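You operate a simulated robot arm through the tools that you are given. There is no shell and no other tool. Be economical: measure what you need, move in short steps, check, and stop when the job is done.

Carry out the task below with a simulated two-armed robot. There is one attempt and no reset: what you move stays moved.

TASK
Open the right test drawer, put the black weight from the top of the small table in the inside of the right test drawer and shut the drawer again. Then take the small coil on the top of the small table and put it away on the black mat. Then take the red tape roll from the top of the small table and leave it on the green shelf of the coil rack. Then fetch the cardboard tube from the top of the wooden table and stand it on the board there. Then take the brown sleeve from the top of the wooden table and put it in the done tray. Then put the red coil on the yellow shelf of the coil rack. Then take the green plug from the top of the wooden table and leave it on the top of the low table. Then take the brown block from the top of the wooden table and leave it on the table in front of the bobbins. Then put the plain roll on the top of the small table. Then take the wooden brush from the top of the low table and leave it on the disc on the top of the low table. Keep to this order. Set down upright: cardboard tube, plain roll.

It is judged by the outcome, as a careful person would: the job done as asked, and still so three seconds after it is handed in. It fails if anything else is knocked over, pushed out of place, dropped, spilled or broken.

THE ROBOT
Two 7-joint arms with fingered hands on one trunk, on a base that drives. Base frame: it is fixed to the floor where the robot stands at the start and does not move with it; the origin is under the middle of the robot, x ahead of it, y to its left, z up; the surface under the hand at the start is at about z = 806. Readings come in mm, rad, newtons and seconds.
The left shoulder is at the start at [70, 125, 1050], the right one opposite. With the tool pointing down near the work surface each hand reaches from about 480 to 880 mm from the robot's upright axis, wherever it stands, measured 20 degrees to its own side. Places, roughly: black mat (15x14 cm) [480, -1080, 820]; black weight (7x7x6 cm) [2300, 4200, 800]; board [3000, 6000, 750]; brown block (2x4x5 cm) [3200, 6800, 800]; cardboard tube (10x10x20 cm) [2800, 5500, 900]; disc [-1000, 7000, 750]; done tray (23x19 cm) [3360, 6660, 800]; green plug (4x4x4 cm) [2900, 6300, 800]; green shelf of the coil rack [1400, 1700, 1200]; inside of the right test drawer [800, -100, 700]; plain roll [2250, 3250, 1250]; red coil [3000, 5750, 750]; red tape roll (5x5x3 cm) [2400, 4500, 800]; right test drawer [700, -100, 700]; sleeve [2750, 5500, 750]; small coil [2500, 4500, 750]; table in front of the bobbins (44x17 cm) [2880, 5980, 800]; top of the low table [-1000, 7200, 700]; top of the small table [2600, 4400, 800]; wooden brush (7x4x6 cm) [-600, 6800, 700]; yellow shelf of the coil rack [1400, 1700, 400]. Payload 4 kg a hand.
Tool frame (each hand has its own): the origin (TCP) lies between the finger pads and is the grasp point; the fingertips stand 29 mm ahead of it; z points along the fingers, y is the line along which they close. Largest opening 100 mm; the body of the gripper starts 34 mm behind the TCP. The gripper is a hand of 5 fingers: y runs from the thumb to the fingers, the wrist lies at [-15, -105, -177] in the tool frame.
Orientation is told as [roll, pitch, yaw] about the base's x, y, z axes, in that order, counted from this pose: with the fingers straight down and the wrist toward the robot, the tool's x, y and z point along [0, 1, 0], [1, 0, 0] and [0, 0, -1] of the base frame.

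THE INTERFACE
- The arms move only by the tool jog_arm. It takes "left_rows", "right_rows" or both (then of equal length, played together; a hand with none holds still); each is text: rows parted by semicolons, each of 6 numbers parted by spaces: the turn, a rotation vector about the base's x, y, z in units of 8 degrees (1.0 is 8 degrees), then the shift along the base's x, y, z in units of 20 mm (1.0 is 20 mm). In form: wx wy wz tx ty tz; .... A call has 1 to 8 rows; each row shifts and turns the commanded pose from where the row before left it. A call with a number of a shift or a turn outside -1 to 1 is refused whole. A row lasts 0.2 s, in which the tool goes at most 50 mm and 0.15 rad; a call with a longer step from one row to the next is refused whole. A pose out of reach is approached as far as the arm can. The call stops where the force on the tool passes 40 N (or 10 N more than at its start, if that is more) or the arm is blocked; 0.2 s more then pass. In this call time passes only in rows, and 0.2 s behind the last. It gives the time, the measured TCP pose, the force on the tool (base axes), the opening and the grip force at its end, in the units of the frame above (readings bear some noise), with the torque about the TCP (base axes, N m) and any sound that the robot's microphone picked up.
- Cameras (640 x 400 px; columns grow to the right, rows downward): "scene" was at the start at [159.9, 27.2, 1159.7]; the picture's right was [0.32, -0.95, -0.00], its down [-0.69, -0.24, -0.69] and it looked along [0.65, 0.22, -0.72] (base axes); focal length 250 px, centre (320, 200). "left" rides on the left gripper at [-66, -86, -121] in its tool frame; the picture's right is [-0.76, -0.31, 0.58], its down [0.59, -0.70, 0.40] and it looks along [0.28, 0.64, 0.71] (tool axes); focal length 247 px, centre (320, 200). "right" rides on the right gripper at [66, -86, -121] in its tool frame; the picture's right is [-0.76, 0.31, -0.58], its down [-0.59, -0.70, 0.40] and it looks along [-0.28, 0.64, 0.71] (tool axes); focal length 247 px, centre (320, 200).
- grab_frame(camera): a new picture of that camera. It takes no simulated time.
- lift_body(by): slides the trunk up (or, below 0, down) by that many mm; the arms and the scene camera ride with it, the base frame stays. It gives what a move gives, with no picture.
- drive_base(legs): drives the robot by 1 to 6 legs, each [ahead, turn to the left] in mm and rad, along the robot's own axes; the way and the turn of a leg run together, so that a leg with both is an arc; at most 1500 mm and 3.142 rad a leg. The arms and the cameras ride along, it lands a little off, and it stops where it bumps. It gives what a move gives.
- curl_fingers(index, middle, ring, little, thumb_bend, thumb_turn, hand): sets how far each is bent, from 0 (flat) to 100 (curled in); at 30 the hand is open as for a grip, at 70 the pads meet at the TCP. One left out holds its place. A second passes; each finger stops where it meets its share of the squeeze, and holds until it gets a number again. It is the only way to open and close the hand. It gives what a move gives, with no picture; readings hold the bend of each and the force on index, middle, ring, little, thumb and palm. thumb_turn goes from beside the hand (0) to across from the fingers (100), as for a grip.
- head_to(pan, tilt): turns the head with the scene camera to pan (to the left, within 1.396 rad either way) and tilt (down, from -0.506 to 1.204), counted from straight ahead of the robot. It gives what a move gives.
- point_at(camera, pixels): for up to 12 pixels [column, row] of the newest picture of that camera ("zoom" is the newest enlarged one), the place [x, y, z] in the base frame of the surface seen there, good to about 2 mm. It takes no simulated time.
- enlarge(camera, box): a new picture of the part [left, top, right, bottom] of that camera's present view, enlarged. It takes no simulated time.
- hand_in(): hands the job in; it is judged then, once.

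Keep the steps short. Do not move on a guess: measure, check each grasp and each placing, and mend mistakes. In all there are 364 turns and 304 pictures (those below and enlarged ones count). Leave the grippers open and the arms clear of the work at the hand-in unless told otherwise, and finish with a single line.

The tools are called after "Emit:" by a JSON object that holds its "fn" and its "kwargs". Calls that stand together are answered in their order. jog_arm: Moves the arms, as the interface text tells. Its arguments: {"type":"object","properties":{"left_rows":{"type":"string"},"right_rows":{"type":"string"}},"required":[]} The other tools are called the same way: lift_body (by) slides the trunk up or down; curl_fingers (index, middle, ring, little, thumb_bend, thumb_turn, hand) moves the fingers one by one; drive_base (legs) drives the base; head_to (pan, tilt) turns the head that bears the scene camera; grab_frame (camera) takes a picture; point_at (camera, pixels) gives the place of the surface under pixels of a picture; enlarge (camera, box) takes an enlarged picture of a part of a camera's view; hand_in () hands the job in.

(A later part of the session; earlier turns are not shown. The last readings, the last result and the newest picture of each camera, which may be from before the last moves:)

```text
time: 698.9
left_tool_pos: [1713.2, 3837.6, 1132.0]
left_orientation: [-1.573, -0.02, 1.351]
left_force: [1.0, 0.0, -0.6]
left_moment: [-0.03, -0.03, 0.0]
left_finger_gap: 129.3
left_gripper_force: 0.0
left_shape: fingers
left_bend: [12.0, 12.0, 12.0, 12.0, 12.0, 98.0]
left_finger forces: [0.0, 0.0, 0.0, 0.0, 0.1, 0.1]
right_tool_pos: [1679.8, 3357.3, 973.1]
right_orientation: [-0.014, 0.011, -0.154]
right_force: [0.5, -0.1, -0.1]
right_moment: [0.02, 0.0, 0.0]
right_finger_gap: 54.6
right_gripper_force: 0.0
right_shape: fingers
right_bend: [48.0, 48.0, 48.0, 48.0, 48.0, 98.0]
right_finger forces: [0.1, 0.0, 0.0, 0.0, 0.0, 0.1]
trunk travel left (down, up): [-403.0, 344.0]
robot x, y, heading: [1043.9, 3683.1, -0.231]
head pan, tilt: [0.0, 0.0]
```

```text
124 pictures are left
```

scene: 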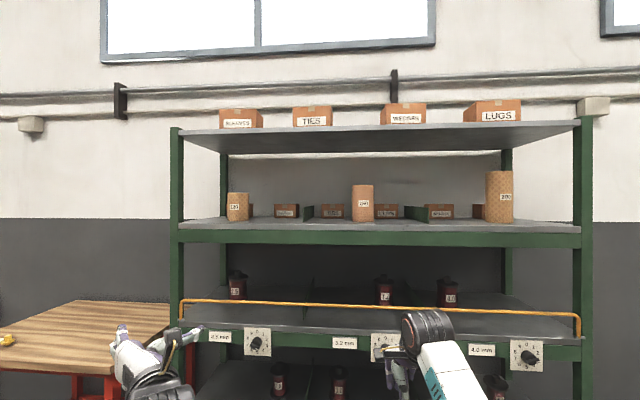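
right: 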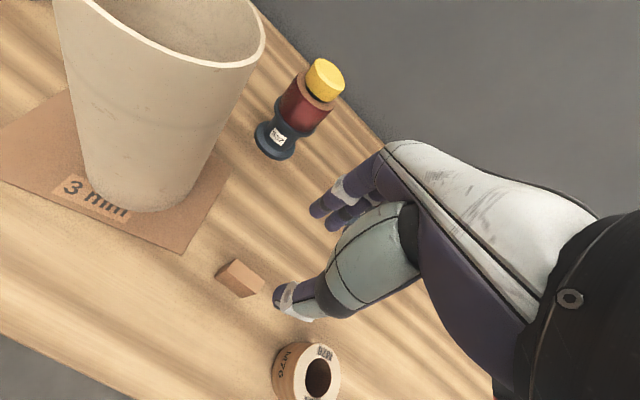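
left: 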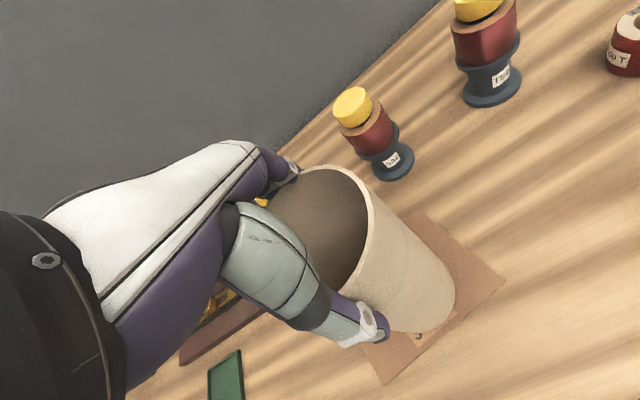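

The hand now points forward with fingers left, thumb right. I'll raise it to roll height and zoom in to check.

Emit:
{"fn": "lift_body", "kwargs": {"by": 250}}

Emit:
{"fn": "head_to", "kwargs": {"pan": 0.1, "tilt": 0.25}}

Emit:
{"fn": "grab_frame", "kwargs": {"camera": "scene"}}

Emit:
{"fn": "grab_frame", "kwargs": {"camera": "left"}}

```text
time: 701.5
left_tool_pos: [1713.4, 3838.1, 1384.1]
left_orientation: [-1.576, -0.021, 1.352]
left_force: [0.7, -0.1, 0.5]
left_moment: [0.0, -0.02, 0.0]
left_finger_gap: 129.2
left_gripper_force: 0.1
left_shape: fingers
left_bend: [12.0, 12.0, 12.0, 12.0, 12.0, 98.0]
left_finger forces: [0.1, 0.0, 0.0, 0.0, 0.0, 0.0]
right_tool_pos: [1679.2, 3357.5, 1223.7]
right_orientation: [-0.017, 0.01, -0.154]
right_force: [0.5, -0.7, -0.4]
right_moment: [-0.03, 0.03, -0.01]
right_finger_gap: 54.4
right_gripper_force: 0.0
right_shape: fingers
right_bend: [48.0, 48.0, 48.0, 48.0, 48.0, 98.0]
right_finger forces: [0.0, 0.0, 0.0, 0.0, 0.0, 0.1]
trunk travel left (down, up): [-653.0, 94.0]
robot x, y, heading: [1046.3, 3686.3, -0.226]
head pan, tilt: [0.0, 0.0]
```

```text
time: 702.3
left_tool_pos: [1713.4, 3838.9, 1384.7]
left_orientation: [-1.576, -0.022, 1.352]
left_force: [-0.7, -0.5, 0.3]
left_moment: [-0.02, 0.01, -0.01]
left_finger_gap: 129.3
left_gripper_force: 0.1
left_shape: fingers
left_bend: [12.0, 12.0, 12.0, 12.0, 12.0, 98.0]
left_finger forces: [0.0, 0.0, 0.0, 0.1, 0.0, 0.0]
right_tool_pos: [1679.8, 3356.8, 1223.0]
right_orientation: [-0.016, 0.012, -0.154]
right_force: [-1.1, -0.2, 0.6]
right_moment: [0.0, 0.0, 0.01]
right_finger_gap: 54.8
right_gripper_force: 0.1
right_shape: fingers
right_bend: [48.0, 48.0, 48.0, 48.0, 48.0, 98.0]
right_finger forces: [0.1, 0.1, 0.0, 0.1, 0.1, 0.0]
trunk travel left (down, up): [-653.0, 94.0]
robot x, y, heading: [1046.8, 3683.1, -0.224]
head pan, tilt: [0.099, 0.25]
```

```text
123 pictures are left
```

scene: 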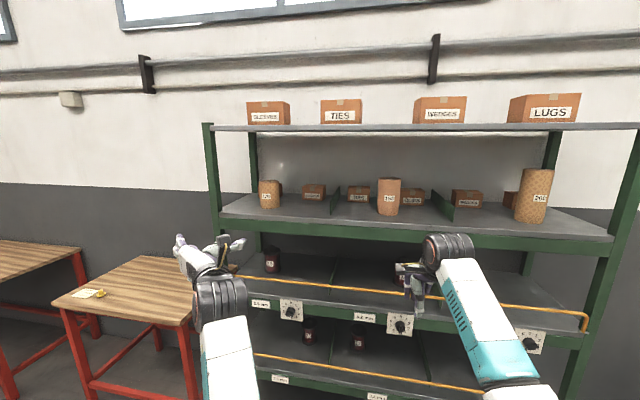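

```text
122 pictures are left
```

left: 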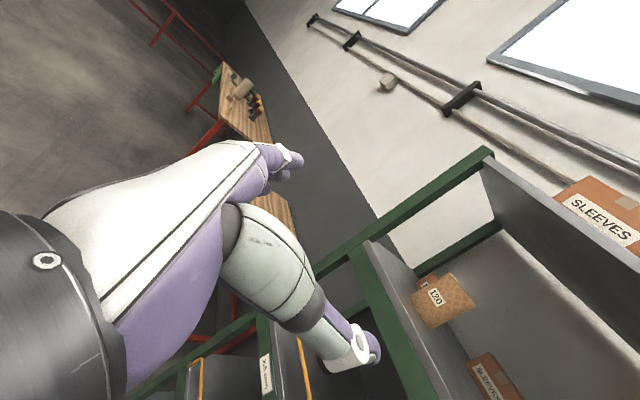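

I'll extend the left arm 120 mm and draw the right arm back 160 mm so it stays out of the rack, then shift the base to line up with the roll.

Emit:
{"fn": "jog_arm", "kwargs": {"left_rows": "0 0 0 0.73 -0.17 0; 0 0 0 0.73 -0.17 0; 0 0 0 0.73 -0.17 0; 0 0 0 0.73 -0.17 0; 0 0 0 0.73 -0.17 0; 0 0 0 0.73 -0.17 0; 0 0 0 0.73 -0.17 0; 0 0 0 0.73 -0.17 0", "right_rows": "0 0 0 -0.95 0.22 0; 0 0 0 -0.95 0.22 0; 0 0 0 -0.95 0.22 0; 0 0 0 -0.95 0.22 0; 0 0 0 -0.95 0.22 0; 0 0 0 -0.95 0.22 0; 0 0 0 -0.95 0.22 0; 0 0 0 -0.95 0.22 0"}}

Emit:
{"fn": "drive_base", "kwargs": {"legs": [[0, -1.38], [350, 0], [0, 1.256]]}}

Emit:
{"fn": "head_to", "kwargs": {"pan": 0.2, "tilt": 0.25}}

Emit:
{"fn": "grab_frame", "kwargs": {"camera": "scene"}}

```text
time: 704.1
left_tool_pos: [1828.2, 3801.3, 1374.0]
left_orientation: [-1.564, 0.009, 1.335]
left_force: [-0.3, -1.0, -0.2]
left_moment: [0.0, 0.03, -0.01]
left_finger_gap: 129.4
left_gripper_force: 0.1
left_shape: fingers
left_bend: [12.0, 12.0, 12.0, 12.0, 12.0, 98.0]
left_finger forces: [0.0, 0.0, 0.1, 0.1, 0.0, 0.0]
right_tool_pos: [1526.1, 3393.1, 1223.6]
right_orientation: [-0.015, 0.012, -0.153]
right_force: [-0.1, 0.1, -0.1]
right_moment: [0.0, -0.03, -0.02]
right_finger_gap: 54.7
right_gripper_force: 0.1
right_shape: fingers
right_bend: [48.0, 48.0, 48.0, 48.0, 48.0, 98.0]
right_finger forces: [0.1, 0.0, 0.1, 0.0, 0.1, 0.0]
trunk travel left (down, up): [-653.0, 94.0]
robot x, y, heading: [1040.8, 3682.1, -0.229]
head pan, tilt: [0.099, 0.25]
```

```text
time: 713.1
left_tool_pos: [1819.1, 3349.0, 1374.0]
left_orientation: [-1.563, 0.009, 1.21]
left_force: [-0.7, 0.4, -0.1]
left_moment: [-0.02, 0.0, -0.03]
left_finger_gap: 129.4
left_gripper_force: 0.1
left_shape: fingers
left_bend: [12.0, 12.0, 12.0, 12.0, 12.0, 98.0]
left_finger forces: [0.0, 0.0, 0.0, 0.0, 0.1, 0.0]
right_tool_pos: [1468.4, 2981.4, 1224.2]
right_orientation: [-0.019, 0.012, -0.278]
right_force: [-0.2, 0.4, -0.9]
right_moment: [0.01, 0.02, 0.03]
right_finger_gap: 54.6
right_gripper_force: 0.0
right_shape: fingers
right_bend: [48.0, 48.0, 48.0, 48.0, 48.0, 98.0]
right_finger forces: [0.1, 0.0, 0.0, 0.0, 0.1, 0.0]
trunk travel left (down, up): [-653.0, 94.0]
robot x, y, heading: [1028.1, 3328.9, -0.349]
head pan, tilt: [0.099, 0.25]
```

```text
time: 713.8
left_tool_pos: [1818.7, 3349.7, 1374.7]
left_orientation: [-1.564, 0.006, 1.21]
left_force: [0.5, -0.2, 0.1]
left_moment: [0.01, 0.01, 0.02]
left_finger_gap: 129.1
left_gripper_force: 0.1
left_shape: fingers
left_bend: [12.0, 12.0, 12.0, 12.0, 12.0, 98.0]
left_finger forces: [0.0, 0.1, 0.0, 0.1, 0.1, 0.0]
right_tool_pos: [1468.7, 2981.8, 1224.0]
right_orientation: [-0.014, 0.012, -0.278]
right_force: [-0.2, 0.5, -0.7]
right_moment: [0.0, -0.02, 0.03]
right_finger_gap: 54.7
right_gripper_force: 0.1
right_shape: fingers
right_bend: [48.0, 48.0, 48.0, 48.0, 48.0, 98.0]
right_finger forces: [0.1, 0.0, 0.1, 0.1, 0.0, 0.0]
trunk travel left (down, up): [-653.0, 94.0]
robot x, y, heading: [1024.4, 3328.2, -0.348]
head pan, tilt: [0.201, 0.25]
```

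```text
121 pictures are left
```

scene: 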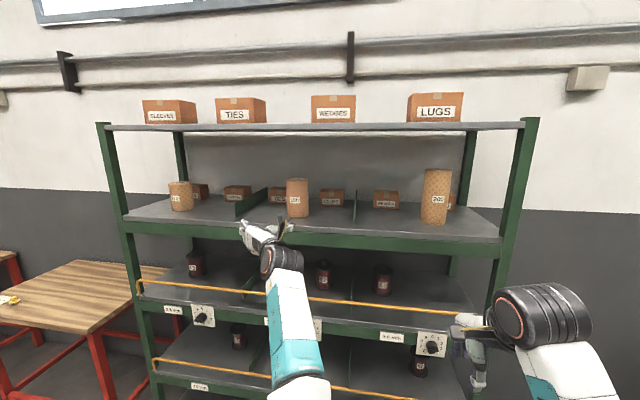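

I'll measure the roll precisely from here.

Emit:
{"fn": "enlarge", "kwargs": {"camera": "scene", "box": [220, 160, 380, 260]}}

Emit:
{"fn": "point_at", "kwargs": {"camera": "zoom", "pixels": [[268, 150], [350, 150], [308, 150], [308, 78], [275, 90], [345, 90], [308, 222], [308, 235], [180, 160], [535, 180], [130, 330], [250, 222]]}}

```text
4.00 times, centred on (300, 210) of scene
```

zoom: 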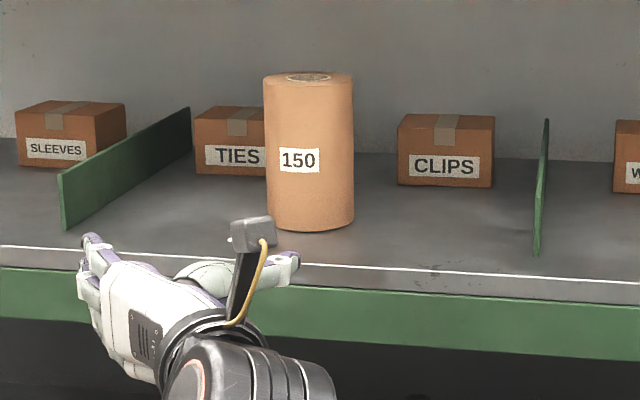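

```text
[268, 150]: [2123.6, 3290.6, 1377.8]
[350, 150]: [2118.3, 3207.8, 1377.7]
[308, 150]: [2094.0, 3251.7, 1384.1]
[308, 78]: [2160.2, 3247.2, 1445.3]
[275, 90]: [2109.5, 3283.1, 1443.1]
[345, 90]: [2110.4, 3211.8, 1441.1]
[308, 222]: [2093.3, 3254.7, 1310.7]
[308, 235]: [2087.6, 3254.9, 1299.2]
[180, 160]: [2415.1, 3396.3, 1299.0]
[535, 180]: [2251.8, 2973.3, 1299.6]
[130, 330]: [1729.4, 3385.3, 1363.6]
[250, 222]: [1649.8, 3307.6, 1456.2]
```

Roll centre is (2135,3249), radius 42. I'll shift the hand 17 mm left and advance in two stages.

Emit:
{"fn": "jog_arm", "kwargs": {"left_rows": "0 0 0 0.31 0.82 0"}}

Emit:
{"fn": "drive_base", "kwargs": {"legs": [[220, 0]]}}

Emit:
{"fn": "grab_frame", "kwargs": {"camera": "scene"}}

Emit:
{"fn": "grab_frame", "kwargs": {"camera": "left"}}

```text
time: 714.2
left_tool_pos: [1825.4, 3366.6, 1373.3]
left_orientation: [-1.563, 0.009, 1.209]
left_force: [-0.4, -0.2, 0.3]
left_moment: [-0.01, -0.02, -0.03]
left_finger_gap: 129.3
left_gripper_force: 0.1
left_shape: fingers
left_bend: [12.0, 12.0, 12.0, 12.0, 12.0, 98.0]
left_finger forces: [0.0, 0.0, 0.1, 0.1, 0.0, 0.1]
right_tool_pos: [1468.7, 2981.9, 1225.0]
right_orientation: [-0.017, 0.011, -0.277]
right_force: [-0.5, -0.2, -0.7]
right_moment: [-0.02, -0.04, -0.01]
right_finger_gap: 54.6
right_gripper_force: 0.1
right_shape: fingers
right_bend: [48.0, 48.0, 48.0, 48.0, 48.0, 98.0]
right_finger forces: [0.0, 0.0, 0.0, 0.0, 0.0, 0.1]
trunk travel left (down, up): [-653.0, 94.0]
robot x, y, heading: [1024.7, 3330.7, -0.349]
head pan, tilt: [0.201, 0.25]
```

```text
time: 715.9
left_tool_pos: [2031.5, 3288.2, 1374.3]
left_orientation: [-1.565, 0.007, 1.208]
left_force: [-0.4, 0.1, 0.0]
left_moment: [0.01, -0.04, 0.01]
left_finger_gap: 129.4
left_gripper_force: 0.1
left_shape: fingers
left_bend: [12.0, 12.0, 12.0, 12.0, 12.0, 98.0]
left_finger forces: [0.1, 0.0, 0.0, 0.0, 0.0, 0.0]
right_tool_pos: [1675.5, 2905.3, 1223.1]
right_orientation: [-0.015, 0.013, -0.279]
right_force: [0.2, -0.5, 0.0]
right_moment: [0.02, 0.0, -0.01]
right_finger_gap: 54.4
right_gripper_force: 0.1
right_shape: fingers
right_bend: [48.0, 48.0, 48.0, 48.0, 48.0, 98.0]
right_finger forces: [0.0, 0.1, 0.0, 0.0, 0.1, 0.1]
trunk travel left (down, up): [-653.0, 94.0]
robot x, y, heading: [1229.7, 3256.7, -0.352]
head pan, tilt: [0.201, 0.25]
```

```text
119 pictures are left
```

scene: 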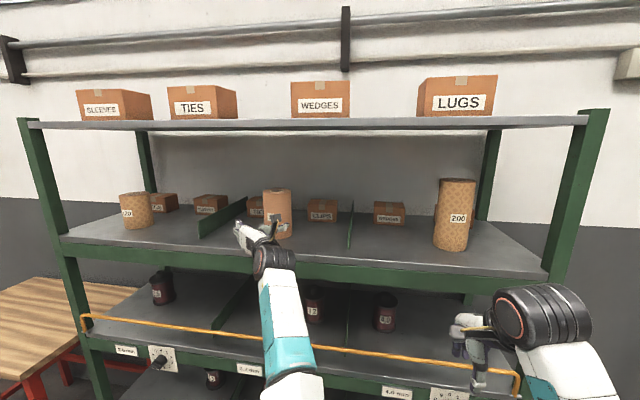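

```text
118 pictures are left
```

left: 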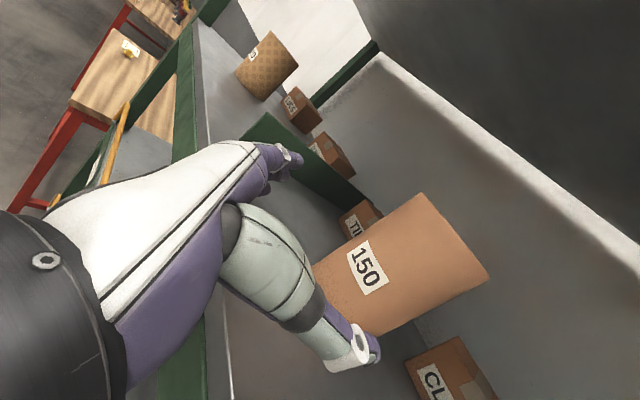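

Lateral alignment is exact. I'll check the clearance of the fingers to the green divider.

Emit:
{"fn": "point_at", "kwargs": {"camera": "left", "pixels": [[265, 118], [295, 170], [300, 160], [330, 185], [360, 350], [375, 345], [350, 260], [340, 300], [300, 200]]}}

```text
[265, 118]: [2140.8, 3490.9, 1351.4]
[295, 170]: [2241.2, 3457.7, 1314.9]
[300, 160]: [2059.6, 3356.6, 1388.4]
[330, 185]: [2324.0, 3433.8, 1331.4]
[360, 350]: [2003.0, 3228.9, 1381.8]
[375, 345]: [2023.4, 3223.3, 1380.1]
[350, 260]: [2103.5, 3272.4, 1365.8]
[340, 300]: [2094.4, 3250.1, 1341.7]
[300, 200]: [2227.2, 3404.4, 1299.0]
```

Clearances are fine. Advancing the last 97 mm.

Emit:
{"fn": "drive_base", "kwargs": {"legs": [[97, 0]]}}

Emit:
{"fn": "grab_frame", "kwargs": {"camera": "left"}}

Emit:
{"fn": "enlarge", "kwargs": {"camera": "scene", "box": [180, 150, 380, 290]}}

```text
time: 717.0
left_tool_pos: [2122.9, 3253.7, 1373.3]
left_orientation: [-1.562, 0.007, 1.208]
left_force: [0.1, -0.6, -0.9]
left_moment: [-0.02, -0.02, 0.01]
left_finger_gap: 129.3
left_gripper_force: 0.0
left_shape: fingers
left_bend: [12.0, 12.0, 12.0, 12.0, 12.0, 98.0]
left_finger forces: [0.0, 0.0, 0.0, 0.0, 0.0, 0.0]
right_tool_pos: [1764.4, 2870.3, 1223.7]
right_orientation: [-0.016, 0.014, -0.28]
right_force: [0.4, 0.3, -0.1]
right_moment: [-0.03, 0.05, 0.0]
right_finger_gap: 54.7
right_gripper_force: 0.2
right_shape: fingers
right_bend: [48.0, 48.0, 48.0, 48.0, 48.0, 98.0]
right_finger forces: [0.1, 0.0, 0.1, 0.0, 0.0, 0.0]
trunk travel left (down, up): [-653.0, 94.0]
robot x, y, heading: [1324.6, 3223.6, -0.359]
head pan, tilt: [0.201, 0.25]
```

```text
117 pictures are left
```

left: 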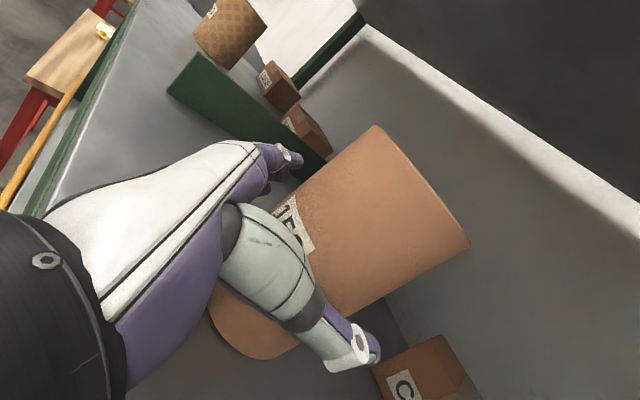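

```text
2.86 times, centred on (280, 220) of scene
```

zoom: 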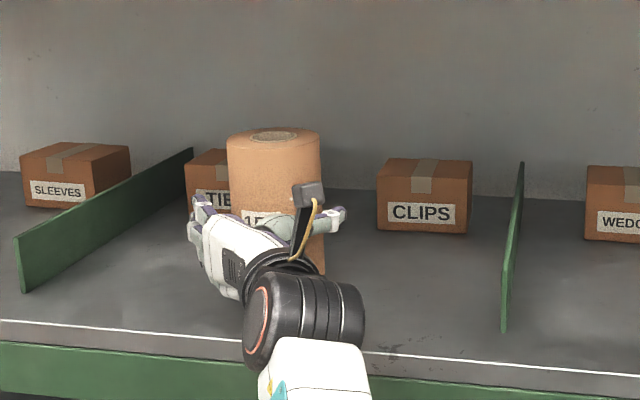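

The roll is nested in the hand. Closing.

Emit:
{"fn": "curl_fingers", "kwargs": {"hand": "left", "index": 60, "middle": 60, "ring": 60, "little": 60, "thumb_bend": 60}}

Emit:
{"fn": "grab_frame", "kwargs": {"camera": "left"}}

Emit:
{"fn": "enlarge", "kwargs": {"camera": "scene", "box": [180, 150, 380, 290]}}

```text
time: 718.0
left_tool_pos: [2122.2, 3254.1, 1373.7]
left_orientation: [-1.564, 0.007, 1.207]
left_force: [0.6, 2.2, 0.8]
left_moment: [0.43, -0.14, 0.07]
left_finger_gap: 84.7
left_gripper_force: 34.2
left_shape: fingers
left_bend: [46.0, 51.0, 50.0, 53.0, 32.0, 93.0]
left_finger forces: [12.0, 7.3, 7.2, 9.2, 32.6, 0.1]
right_tool_pos: [1764.3, 2870.7, 1223.4]
right_orientation: [-0.018, 0.014, -0.28]
right_force: [0.4, -0.6, 0.5]
right_moment: [0.01, 0.03, 0.02]
right_finger_gap: 54.8
right_gripper_force: 0.1
right_shape: fingers
right_bend: [48.0, 48.0, 48.0, 48.0, 48.0, 98.0]
right_finger forces: [0.1, 0.0, 0.0, 0.0, 0.0, 0.0]
trunk travel left (down, up): [-653.0, 94.0]
robot x, y, heading: [1325.9, 3220.1, -0.361]
head pan, tilt: [0.201, 0.25]
```

```text
115 pictures are left
```

left: 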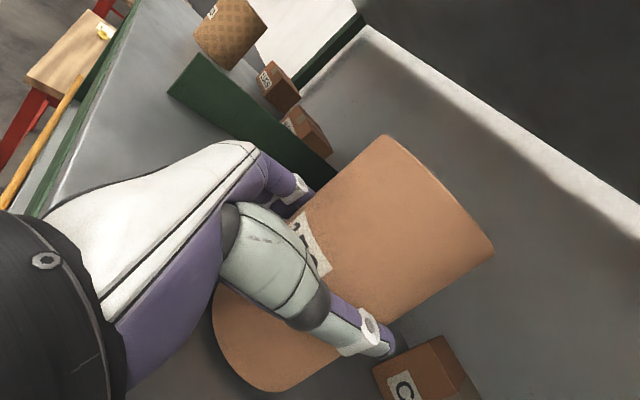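

```text
2.86 times, centred on (280, 220) of scene
```

zoom: 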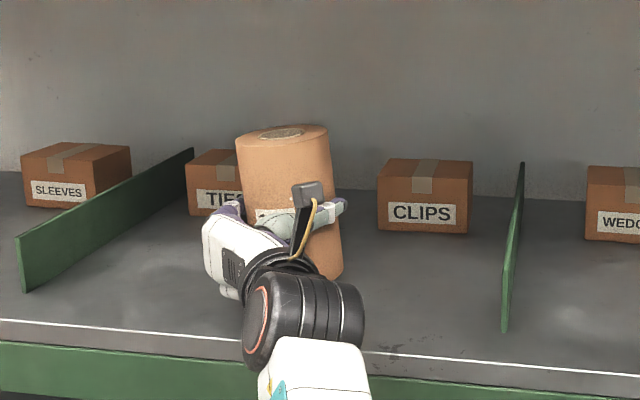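

It's gripped by all fingers with a slight lean. I'll lift 30 mm and check.

Emit:
{"fn": "lift_body", "kwargs": {"by": 30}}

Emit:
{"fn": "enlarge", "kwargs": {"camera": "scene", "box": [180, 150, 380, 290]}}

```text
time: 718.8
left_tool_pos: [2123.9, 3252.0, 1401.6]
left_orientation: [-1.561, 0.011, 1.209]
left_force: [-0.4, -0.6, -6.5]
left_moment: [0.15, 0.05, -0.02]
left_finger_gap: 84.4
left_gripper_force: 32.9
left_shape: fingers
left_bend: [47.0, 52.0, 51.0, 54.0, 32.0, 93.0]
left_finger forces: [12.1, 7.1, 6.6, 7.7, 32.6, 0.0]
right_tool_pos: [1765.0, 2868.2, 1254.3]
right_orientation: [-0.016, 0.013, -0.281]
right_force: [0.0, -0.4, -0.2]
right_moment: [0.02, 0.0, 0.03]
right_finger_gap: 54.6
right_gripper_force: 0.1
right_shape: fingers
right_bend: [48.0, 48.0, 48.0, 48.0, 48.0, 98.0]
right_finger forces: [0.1, 0.0, 0.1, 0.0, 0.1, 0.0]
trunk travel left (down, up): [-683.0, 64.0]
robot x, y, heading: [1324.4, 3221.5, -0.357]
head pan, tilt: [0.201, 0.25]
```

```text
2.86 times, centred on (280, 220) of scene
```

zoom: 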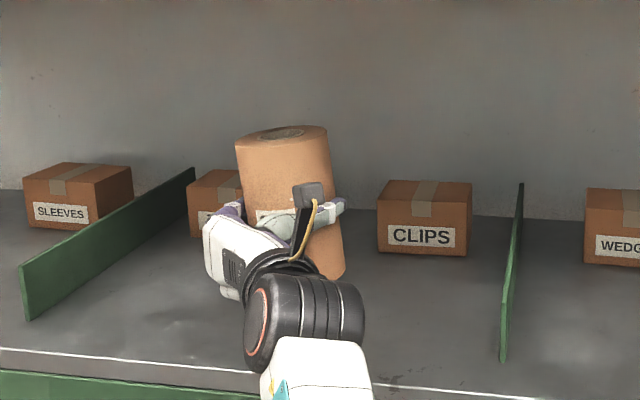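

The roll is lifted and held. I'll back straight out of the rack, then drive to the small table.

Emit:
{"fn": "drive_base", "kwargs": {"legs": [[-450, 0], [0, 1.557], [1104, 0], [0, -1.52]]}}

Emit:
{"fn": "head_to", "kwargs": {"pan": 0.2, "tilt": 0.5}}

Emit:
{"fn": "grab_frame", "kwargs": {"camera": "scene"}}

Emit:
{"fn": "grab_frame", "kwargs": {"camera": "left"}}

```text
time: 734.5
left_tool_pos: [2087.7, 4450.2, 1402.6]
left_orientation: [-1.562, 0.009, 1.232]
left_force: [0.1, 0.4, -6.2]
left_moment: [0.14, 0.14, 0.01]
left_finger_gap: 84.8
left_gripper_force: 31.9
left_shape: fingers
left_bend: [47.0, 52.0, 51.0, 54.0, 32.0, 93.0]
left_finger forces: [11.9, 6.9, 6.3, 7.1, 31.4, 0.0]
right_tool_pos: [1738.9, 4060.1, 1254.1]
right_orientation: [-0.015, 0.014, -0.257]
right_force: [-0.5, -0.2, 0.1]
right_moment: [-0.01, -0.01, -0.01]
right_finger_gap: 54.6
right_gripper_force: 0.1
right_shape: fingers
right_bend: [48.0, 48.0, 48.0, 48.0, 48.0, 98.0]
right_finger forces: [0.1, 0.0, 0.0, 0.0, 0.1, 0.0]
trunk travel left (down, up): [-683.0, 64.0]
robot x, y, heading: [1289.6, 4400.1, -0.329]
head pan, tilt: [0.201, 0.25]
```

```text
time: 735.2
left_tool_pos: [2086.2, 4451.5, 1402.1]
left_orientation: [-1.561, 0.009, 1.232]
left_force: [0.7, -0.2, -6.8]
left_moment: [0.15, 0.09, 0.02]
left_finger_gap: 84.7
left_gripper_force: 32.2
left_shape: fingers
left_bend: [47.0, 52.0, 51.0, 54.0, 32.0, 93.0]
left_finger forces: [11.9, 6.9, 6.3, 7.1, 31.2, 0.0]
right_tool_pos: [1738.4, 4058.5, 1254.9]
right_orientation: [-0.017, 0.012, -0.257]
right_force: [-0.1, -0.2, -0.2]
right_moment: [-0.02, -0.03, -0.01]
right_finger_gap: 54.6
right_gripper_force: 0.1
right_shape: fingers
right_bend: [48.0, 48.0, 48.0, 48.0, 48.0, 98.0]
right_finger forces: [0.1, 0.1, 0.0, 0.0, 0.0, 0.1]
trunk travel left (down, up): [-683.0, 64.0]
robot x, y, heading: [1286.5, 4399.2, -0.332]
head pan, tilt: [0.201, 0.499]
```

```text
112 pictures are left
```

scene: 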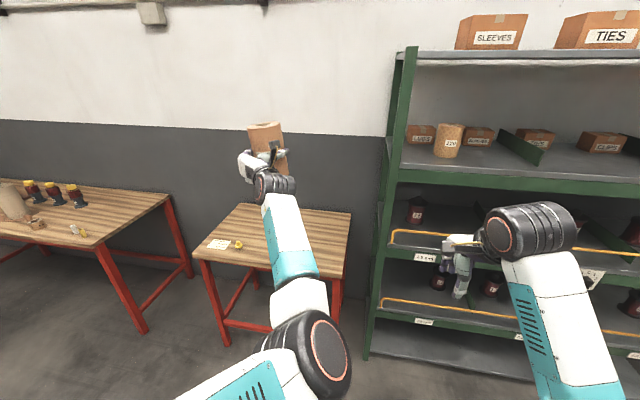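

```text
111 pictures are left
```

left: 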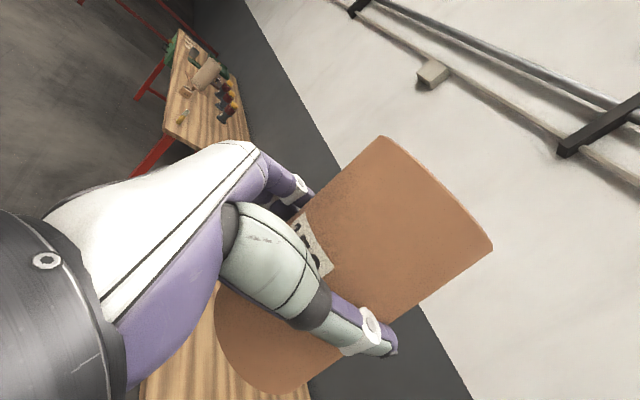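

I want to verify the tube on the wooden table (15,205) is still upright, so I'll zoom.

Emit:
{"fn": "enlarge", "kwargs": {"camera": "scene", "box": [0, 160, 180, 260]}}

Emit:
{"fn": "point_at", "kwargs": {"camera": "scene", "pixels": [[8, 190], [8, 212], [290, 222], [300, 260], [310, 340], [255, 262], [270, 190], [12, 188]]}}

```text
3.56 times, centred on (90, 210) of scene
```

zoom: 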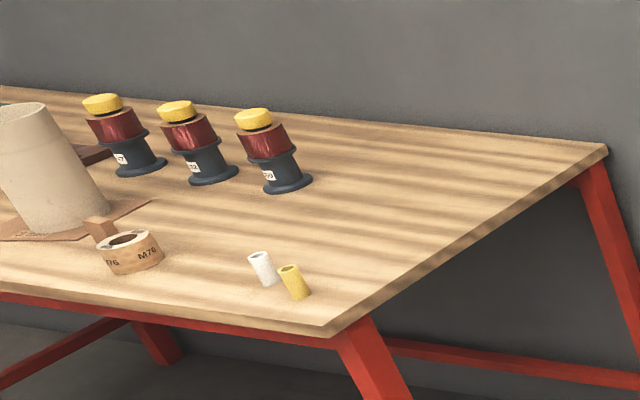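

```text
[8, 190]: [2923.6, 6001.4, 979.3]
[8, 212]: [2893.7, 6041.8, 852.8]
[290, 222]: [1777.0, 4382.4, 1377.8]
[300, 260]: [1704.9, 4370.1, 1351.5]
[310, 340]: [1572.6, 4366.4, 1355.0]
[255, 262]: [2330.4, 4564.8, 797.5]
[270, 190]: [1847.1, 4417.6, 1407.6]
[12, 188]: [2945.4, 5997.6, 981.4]
```

Everything there is standing (only perspective lean). Now I'll straighten the roll's own lean by rotating the hand about 7° about its pointing axis, and zoom to check.

Emit:
{"fn": "jog_arm", "kwargs": {"left_rows": "0.8 -0.28 0 0 0 0"}}

Emit:
{"fn": "drive_base", "kwargs": {"legs": [[0, 0.02], [362, 0]]}}

Emit:
{"fn": "grab_frame", "kwargs": {"camera": "scene"}}

Emit:
{"fn": "enlarge", "kwargs": {"camera": "scene", "box": [200, 80, 360, 220]}}

```text
time: 735.6
left_tool_pos: [2087.1, 4451.4, 1401.6]
left_orientation: [-1.563, -0.11, 1.233]
left_force: [-0.5, 0.3, -6.8]
left_moment: [0.12, 0.08, -0.01]
left_finger_gap: 84.3
left_gripper_force: 31.5
left_shape: fingers
left_bend: [47.0, 52.0, 51.0, 54.0, 32.0, 93.0]
left_finger forces: [11.8, 6.9, 6.3, 6.9, 31.5, 0.1]
right_tool_pos: [1738.5, 4059.5, 1253.0]
right_orientation: [-0.017, 0.014, -0.256]
right_force: [0.2, -0.6, -0.1]
right_moment: [0.02, 0.01, -0.01]
right_finger_gap: 54.6
right_gripper_force: 0.1
right_shape: fingers
right_bend: [48.0, 48.0, 48.0, 48.0, 48.0, 98.0]
right_finger forces: [0.0, 0.0, 0.0, 0.0, 0.0, 0.0]
trunk travel left (down, up): [-683.0, 64.0]
robot x, y, heading: [1286.1, 4398.5, -0.329]
head pan, tilt: [0.201, 0.499]
```

```text
time: 738.3
left_tool_pos: [2432.3, 4351.1, 1402.7]
left_orientation: [-1.561, -0.11, 1.246]
left_force: [0.4, 0.7, -6.2]
left_moment: [0.12, 0.08, -0.02]
left_finger_gap: 84.4
left_gripper_force: 31.3
left_shape: fingers
left_bend: [47.0, 52.0, 51.0, 54.0, 32.0, 93.0]
left_finger forces: [11.8, 6.9, 6.3, 6.9, 31.6, 0.0]
right_tool_pos: [2090.3, 3953.6, 1253.5]
right_orientation: [-0.017, 0.014, -0.241]
right_force: [0.2, 0.3, 0.0]
right_moment: [0.02, -0.01, -0.03]
right_finger_gap: 54.6
right_gripper_force: 0.0
right_shape: fingers
right_bend: [48.0, 48.0, 48.0, 48.0, 48.0, 98.0]
right_finger forces: [0.1, 0.0, 0.1, 0.1, 0.1, 0.1]
trunk travel left (down, up): [-683.0, 64.0]
robot x, y, heading: [1634.1, 4285.2, -0.308]
head pan, tilt: [0.201, 0.499]
```

```text
109 pictures are left
```

scene: 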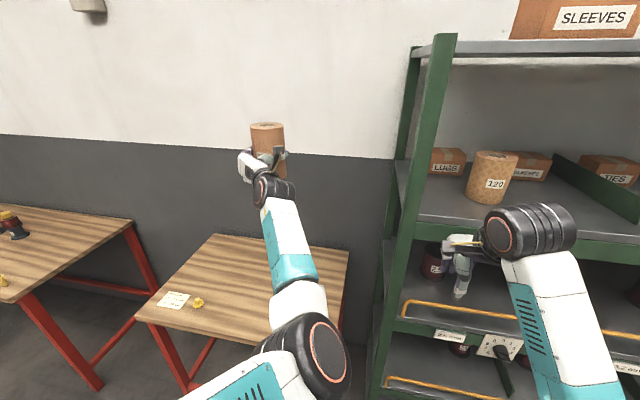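

```text
2.86 times, centred on (280, 150) of scene
```

zoom: 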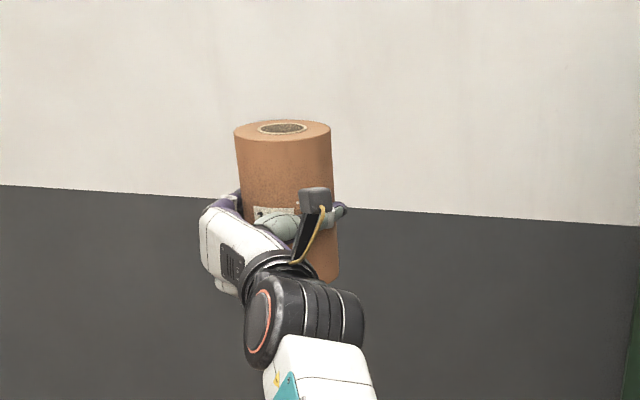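

I'll measure the tilt from the roll's top face.

Emit:
{"fn": "point_at", "kwargs": {"camera": "zoom", "pixels": [[242, 131], [324, 130], [283, 122], [265, 138], [300, 138], [310, 125], [255, 124], [310, 170], [310, 240], [334, 265]]}}

```text
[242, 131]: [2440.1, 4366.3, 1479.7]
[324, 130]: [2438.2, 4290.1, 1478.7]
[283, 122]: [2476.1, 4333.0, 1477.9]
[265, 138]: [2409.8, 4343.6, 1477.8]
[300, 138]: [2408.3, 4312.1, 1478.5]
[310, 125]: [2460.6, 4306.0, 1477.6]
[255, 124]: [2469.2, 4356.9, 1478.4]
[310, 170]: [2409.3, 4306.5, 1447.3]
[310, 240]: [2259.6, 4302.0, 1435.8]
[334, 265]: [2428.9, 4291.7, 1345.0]
```

The top face is level, so the roll is upright, at (2440,4328) over clear table. I'll lower 490 mm, then check.

Emit:
{"fn": "lift_body", "kwargs": {"by": -480}}

Emit:
{"fn": "head_to", "kwargs": {"pan": 0.25, "tilt": 0.6}}

Emit:
{"fn": "grab_frame", "kwargs": {"camera": "scene"}}

```text
refused: -480 is not a number from -400 to 400
```

```text
time: 739.0
left_tool_pos: [2431.6, 4349.9, 1402.3]
left_orientation: [-1.56, -0.11, 1.245]
left_force: [0.5, 0.3, -6.3]
left_moment: [0.13, 0.1, -0.02]
left_finger_gap: 84.2
left_gripper_force: 31.5
left_shape: fingers
left_bend: [47.0, 52.0, 51.0, 54.0, 32.0, 93.0]
left_finger forces: [11.9, 7.0, 6.2, 7.0, 31.6, 0.1]
right_tool_pos: [2090.2, 3954.4, 1254.6]
right_orientation: [-0.016, 0.013, -0.239]
right_force: [-0.9, 0.8, 0.6]
right_moment: [0.01, 0.0, 0.03]
right_finger_gap: 54.7
right_gripper_force: 0.1
right_shape: fingers
right_bend: [48.0, 48.0, 48.0, 48.0, 48.0, 98.0]
right_finger forces: [0.1, 0.0, 0.0, 0.0, 0.1, 0.1]
trunk travel left (down, up): [-683.0, 64.0]
robot x, y, heading: [1635.1, 4287.9, -0.317]
head pan, tilt: [0.25, 0.6]
```

```text
107 pictures are left
```

scene: 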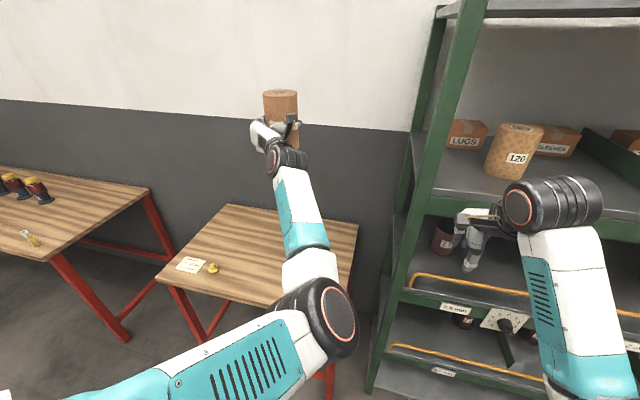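

I'll check the right hand's clearance to the rack before lowering.

Emit:
{"fn": "point_at", "kwargs": {"camera": "scene", "pixels": [[418, 274], [395, 347], [372, 380], [440, 150], [470, 262], [500, 240], [540, 215], [440, 205]]}}

```text
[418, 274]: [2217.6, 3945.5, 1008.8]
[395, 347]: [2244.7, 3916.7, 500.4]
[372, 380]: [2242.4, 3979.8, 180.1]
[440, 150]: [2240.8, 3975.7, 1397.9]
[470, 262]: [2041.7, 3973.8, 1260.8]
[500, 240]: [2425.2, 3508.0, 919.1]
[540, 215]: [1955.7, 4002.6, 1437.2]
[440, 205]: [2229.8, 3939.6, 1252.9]
```

The rack's front is 120 mm ahead of the right hand, so a straight descent is safe. Lowering 400, then 90.

Emit:
{"fn": "lift_body", "kwargs": {"by": -400}}

Emit:
{"fn": "grab_frame", "kwargs": {"camera": "scene"}}

Emit:
{"fn": "lift_body", "kwargs": {"by": -90}}

Emit:
{"fn": "grab_frame", "kwargs": {"camera": "scene"}}

Emit:
{"fn": "grab_frame", "kwargs": {"camera": "left"}}

```text
time: 742.8
left_tool_pos: [2431.2, 4351.1, 1003.9]
left_orientation: [-1.562, -0.11, 1.247]
left_force: [-0.5, 0.8, -6.6]
left_moment: [0.15, 0.06, -0.02]
left_finger_gap: 84.3
left_gripper_force: 31.1
left_shape: fingers
left_bend: [47.0, 52.0, 51.0, 54.0, 32.0, 93.0]
left_finger forces: [11.7, 6.9, 6.2, 7.0, 31.5, 0.1]
right_tool_pos: [2089.4, 3955.0, 854.6]
right_orientation: [-0.016, 0.011, -0.241]
right_force: [0.5, -0.6, -0.4]
right_moment: [-0.02, 0.02, 0.0]
right_finger_gap: 54.6
right_gripper_force: 0.0
right_shape: fingers
right_bend: [48.0, 48.0, 48.0, 48.0, 48.0, 98.0]
right_finger forces: [0.0, 0.0, 0.1, 0.1, 0.0, 0.0]
trunk travel left (down, up): [-283.0, 464.0]
robot x, y, heading: [1636.6, 4287.6, -0.315]
head pan, tilt: [0.25, 0.6]
```

```text
106 pictures are left
```

scene: 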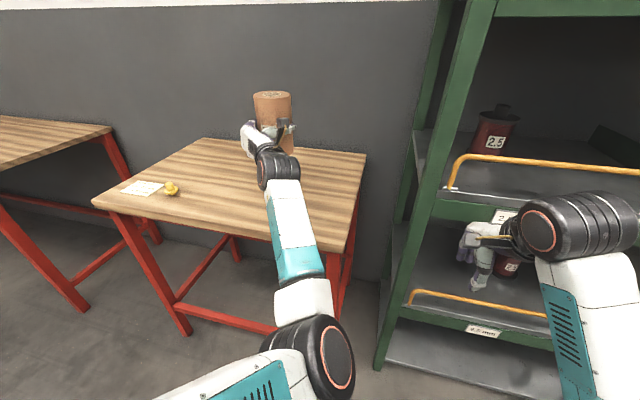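

```text
time: 744.0
left_tool_pos: [2431.2, 4351.6, 914.3]
left_orientation: [-1.564, -0.109, 1.246]
left_force: [-0.2, -0.6, -5.8]
left_moment: [0.13, 0.13, 0.0]
left_finger_gap: 84.8
left_gripper_force: 31.7
left_shape: fingers
left_bend: [47.0, 52.0, 51.0, 54.0, 32.0, 93.0]
left_finger forces: [11.7, 6.9, 6.2, 6.8, 31.4, 0.0]
right_tool_pos: [2089.4, 3953.8, 764.1]
right_orientation: [-0.015, 0.013, -0.242]
right_force: [-0.5, 0.2, 0.1]
right_moment: [0.0, 0.02, 0.0]
right_finger_gap: 54.6
right_gripper_force: 0.1
right_shape: fingers
right_bend: [48.0, 48.0, 48.0, 48.0, 48.0, 98.0]
right_finger forces: [0.0, 0.0, 0.1, 0.0, 0.0, 0.1]
trunk travel left (down, up): [-193.0, 554.0]
robot x, y, heading: [1629.6, 4286.7, -0.315]
head pan, tilt: [0.25, 0.6]
```

```text
105 pictures are left
```

scene: 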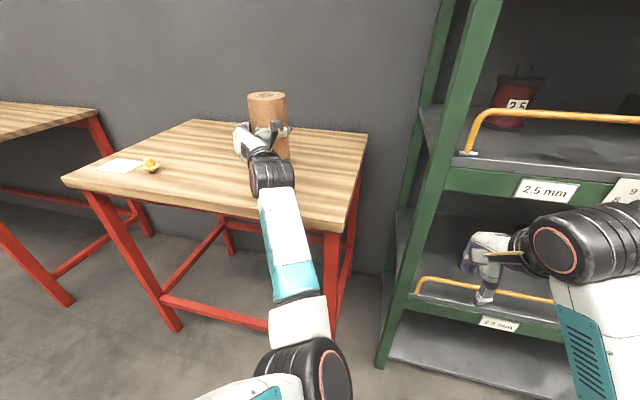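

```text
104 pictures are left
```

left: 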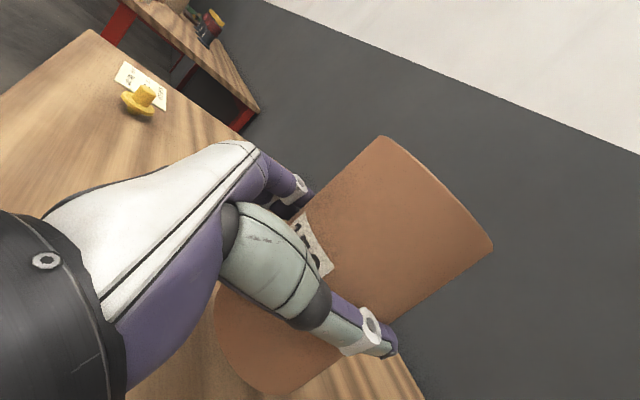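

I'll measure the wrist and forearm heights against the table's front edge.

Emit:
{"fn": "point_at", "kwargs": {"camera": "scene", "pixels": [[272, 172], [265, 188], [290, 186], [278, 200], [285, 225], [225, 190], [330, 215], [255, 150]]}}

```text
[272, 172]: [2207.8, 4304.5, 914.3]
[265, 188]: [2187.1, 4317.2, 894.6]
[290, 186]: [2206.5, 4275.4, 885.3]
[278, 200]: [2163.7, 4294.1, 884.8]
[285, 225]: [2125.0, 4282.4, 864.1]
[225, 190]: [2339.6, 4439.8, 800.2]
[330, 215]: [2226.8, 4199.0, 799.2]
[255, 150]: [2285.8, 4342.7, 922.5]
```

The wrist would come very near the table's front edge at final height, so I'll back up 50 mm (the roll will then stand at about 105 mm from the edge) and continue lowering.

Emit:
{"fn": "drive_base", "kwargs": {"legs": [[-50, 0]]}}

Emit:
{"fn": "lift_body", "kwargs": {"by": -35}}

Emit:
{"fn": "enlarge", "kwargs": {"camera": "scene", "box": [180, 60, 380, 240]}}

```text
time: 745.0
left_tool_pos: [2383.6, 4367.1, 913.8]
left_orientation: [-1.562, -0.111, 1.247]
left_force: [0.6, 0.5, -5.8]
left_moment: [0.14, 0.07, 0.01]
left_finger_gap: 84.4
left_gripper_force: 31.1
left_shape: fingers
left_bend: [47.0, 52.0, 51.0, 54.0, 32.0, 93.0]
left_finger forces: [11.7, 6.9, 6.1, 7.0, 31.5, 0.0]
right_tool_pos: [2042.4, 3969.0, 765.1]
right_orientation: [-0.016, 0.012, -0.24]
right_force: [-0.7, -0.1, -0.1]
right_moment: [-0.06, -0.02, -0.01]
right_finger_gap: 54.8
right_gripper_force: 0.1
right_shape: fingers
right_bend: [48.0, 48.0, 48.0, 48.0, 48.0, 98.0]
right_finger forces: [0.0, 0.0, 0.0, 0.0, 0.0, 0.0]
trunk travel left (down, up): [-193.0, 554.0]
robot x, y, heading: [1584.4, 4300.0, -0.317]
head pan, tilt: [0.25, 0.6]
```

```text
time: 745.8
left_tool_pos: [2384.2, 4368.6, 878.6]
left_orientation: [-1.563, -0.11, 1.248]
left_force: [0.4, 0.1, -5.7]
left_moment: [0.17, 0.1, -0.01]
left_finger_gap: 84.4
left_gripper_force: 31.9
left_shape: fingers
left_bend: [47.0, 52.0, 51.0, 55.0, 32.0, 93.0]
left_finger forces: [11.7, 6.8, 6.2, 7.0, 31.4, 0.0]
right_tool_pos: [2041.4, 3969.2, 729.6]
right_orientation: [-0.015, 0.012, -0.239]
right_force: [-0.3, 0.4, -0.3]
right_moment: [-0.03, -0.01, 0.01]
right_finger_gap: 54.8
right_gripper_force: 0.1
right_shape: fingers
right_bend: [48.0, 48.0, 48.0, 48.0, 48.0, 98.0]
right_finger forces: [0.0, 0.0, 0.0, 0.0, 0.1, 0.0]
trunk travel left (down, up): [-158.0, 589.0]
robot x, y, heading: [1587.7, 4302.5, -0.317]
head pan, tilt: [0.25, 0.6]
```

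```text
2.22 times, centred on (280, 150) of scene
```

zoom: 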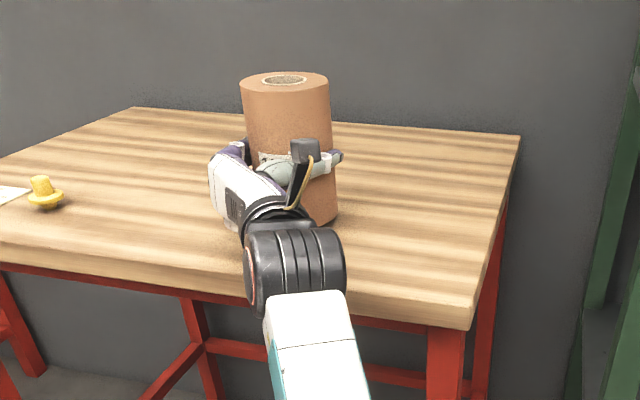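

Close to the surface. Lowering in small steps until contact.

Emit:
{"fn": "lift_body", "kwargs": {"by": -5}}

Emit:
{"fn": "lift_body", "kwargs": {"by": -4}}

```text
time: 746.3
left_tool_pos: [2383.5, 4366.1, 872.6]
left_orientation: [-1.561, -0.11, 1.248]
left_force: [0.3, 0.6, -7.4]
left_moment: [0.13, 0.15, 0.02]
left_finger_gap: 84.7
left_gripper_force: 31.9
left_shape: fingers
left_bend: [47.0, 52.0, 51.0, 55.0, 32.0, 92.0]
left_finger forces: [11.8, 6.9, 6.1, 6.8, 31.1, 0.0]
right_tool_pos: [2042.1, 3969.5, 723.3]
right_orientation: [-0.015, 0.012, -0.241]
right_force: [0.3, -0.2, 0.1]
right_moment: [-0.01, 0.01, -0.01]
right_finger_gap: 54.6
right_gripper_force: 0.1
right_shape: fingers
right_bend: [48.0, 48.0, 48.0, 48.0, 48.0, 98.0]
right_finger forces: [0.0, 0.0, 0.0, 0.0, 0.0, 0.0]
trunk travel left (down, up): [-153.0, 594.0]
robot x, y, heading: [1584.9, 4298.7, -0.315]
head pan, tilt: [0.25, 0.6]
```

```text
time: 746.8
left_tool_pos: [2382.6, 4365.7, 870.3]
left_orientation: [-1.565, -0.113, 1.249]
left_force: [0.8, 0.0, 2.8]
left_moment: [0.13, 0.0, 0.05]
left_finger_gap: 84.4
left_gripper_force: 29.6
left_shape: fingers
left_bend: [47.0, 52.0, 52.0, 55.0, 32.0, 92.0]
left_finger forces: [11.5, 6.6, 5.9, 6.4, 29.8, 0.0]
right_tool_pos: [2042.4, 3969.8, 721.0]
right_orientation: [-0.017, 0.011, -0.241]
right_force: [-0.7, 0.1, -0.2]
right_moment: [0.01, 0.01, 0.01]
right_finger_gap: 54.7
right_gripper_force: 0.0
right_shape: fingers
right_bend: [48.0, 48.0, 48.0, 48.0, 48.0, 98.0]
right_finger forces: [0.0, 0.1, 0.0, 0.0, 0.0, 0.0]
trunk travel left (down, up): [-149.0, 598.0]
robot x, y, heading: [1587.4, 4303.6, -0.316]
head pan, tilt: [0.25, 0.6]
```

Contact. Opening the hand fully and backing straight out.

Emit:
{"fn": "curl_fingers", "kwargs": {"hand": "left", "index": 12, "middle": 12, "ring": 12, "little": 12, "thumb_bend": 12}}

Emit:
{"fn": "enlarge", "kwargs": {"camera": "scene", "box": [180, 60, 380, 240]}}

Emit:
{"fn": "drive_base", "kwargs": {"legs": [[-60, 0]]}}

Emit:
{"fn": "enlarge", "kwargs": {"camera": "scene", "box": [180, 60, 380, 240]}}

```text
time: 747.8
left_tool_pos: [2384.1, 4367.3, 868.8]
left_orientation: [-1.562, -0.111, 1.249]
left_force: [-0.4, 0.0, -0.3]
left_moment: [-0.01, 0.02, -0.02]
left_finger_gap: 129.3
left_gripper_force: 0.1
left_shape: fingers
left_bend: [12.0, 12.0, 12.0, 12.0, 12.0, 97.0]
left_finger forces: [0.1, 0.1, 0.0, 0.0, 0.3, 0.0]
right_tool_pos: [2041.9, 3969.0, 720.2]
right_orientation: [-0.017, 0.013, -0.242]
right_force: [0.2, -0.7, 0.9]
right_moment: [0.02, -0.01, 0.0]
right_finger_gap: 54.7
right_gripper_force: 0.0
right_shape: fingers
right_bend: [48.0, 48.0, 48.0, 48.0, 48.0, 98.0]
right_finger forces: [0.1, 0.0, 0.1, 0.0, 0.0, 0.1]
trunk travel left (down, up): [-149.0, 598.0]
robot x, y, heading: [1587.1, 4302.6, -0.323]
head pan, tilt: [0.25, 0.6]
```

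```text
2.22 times, centred on (280, 150) of scene
```

zoom: 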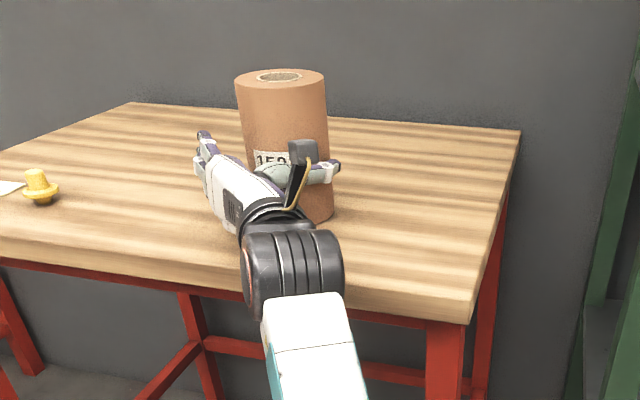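

```text
time: 748.8
left_tool_pos: [2324.9, 4383.9, 869.5]
left_orientation: [-1.562, -0.111, 1.247]
left_force: [-0.4, 0.7, -0.3]
left_moment: [0.0, 0.01, 0.02]
left_finger_gap: 129.4
left_gripper_force: 0.3
left_shape: fingers
left_bend: [12.0, 12.0, 12.0, 12.0, 12.0, 98.0]
left_finger forces: [0.0, 0.0, 0.0, 0.1, 0.0, 0.0]
right_tool_pos: [1981.9, 3988.1, 720.7]
right_orientation: [-0.017, 0.012, -0.242]
right_force: [-0.6, -0.2, -0.1]
right_moment: [0.01, -0.01, 0.0]
right_finger_gap: 54.6
right_gripper_force: 0.1
right_shape: fingers
right_bend: [48.0, 48.0, 48.0, 48.0, 48.0, 98.0]
right_finger forces: [0.1, 0.0, 0.0, 0.0, 0.0, 0.0]
trunk travel left (down, up): [-149.0, 598.0]
robot x, y, heading: [1525.9, 4320.9, -0.32]
head pan, tilt: [0.25, 0.6]
```

```text
2.22 times, centred on (280, 150) of scene
```

zoom: 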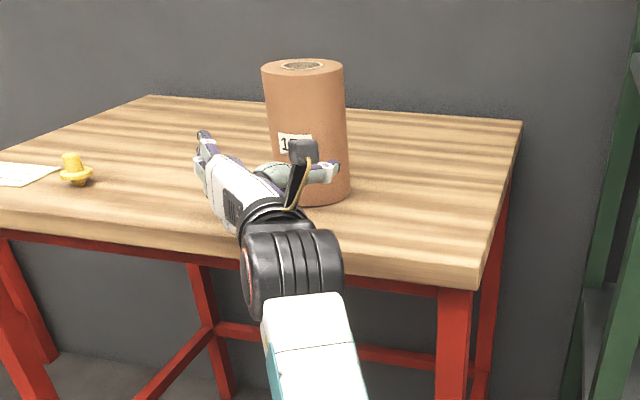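

The roll stands freely. Backing away further and verifying.

Emit:
{"fn": "drive_base", "kwargs": {"legs": [[-350, 0]]}}

Emit:
{"fn": "enlarge", "kwargs": {"camera": "scene", "box": [160, 60, 420, 260]}}

```text
time: 751.1
left_tool_pos: [1991.9, 4494.2, 869.3]
left_orientation: [-1.561, -0.11, 1.246]
left_force: [-0.2, 0.0, 0.5]
left_moment: [-0.01, 0.04, -0.01]
left_finger_gap: 129.4
left_gripper_force: 0.1
left_shape: fingers
left_bend: [12.0, 12.0, 12.0, 12.0, 12.0, 98.0]
left_finger forces: [0.0, 0.1, 0.0, 0.0, 0.0, 0.0]
right_tool_pos: [1649.8, 4096.0, 720.7]
right_orientation: [-0.016, 0.013, -0.243]
right_force: [0.3, 0.3, -0.8]
right_moment: [0.03, -0.02, 0.02]
right_finger_gap: 54.6
right_gripper_force: 0.0
right_shape: fingers
right_bend: [48.0, 48.0, 48.0, 48.0, 48.0, 98.0]
right_finger forces: [0.0, 0.0, 0.0, 0.0, 0.1, 0.0]
trunk travel left (down, up): [-149.0, 598.0]
robot x, y, heading: [1196.5, 4427.8, -0.313]
head pan, tilt: [0.25, 0.6]
```

```text
2.00 times, centred on (290, 160) of scene
```

zoom: 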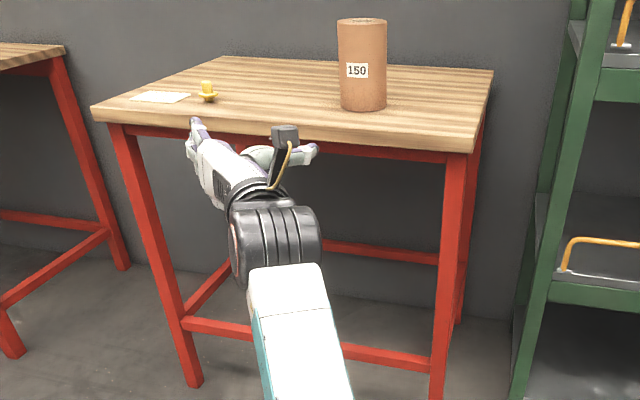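

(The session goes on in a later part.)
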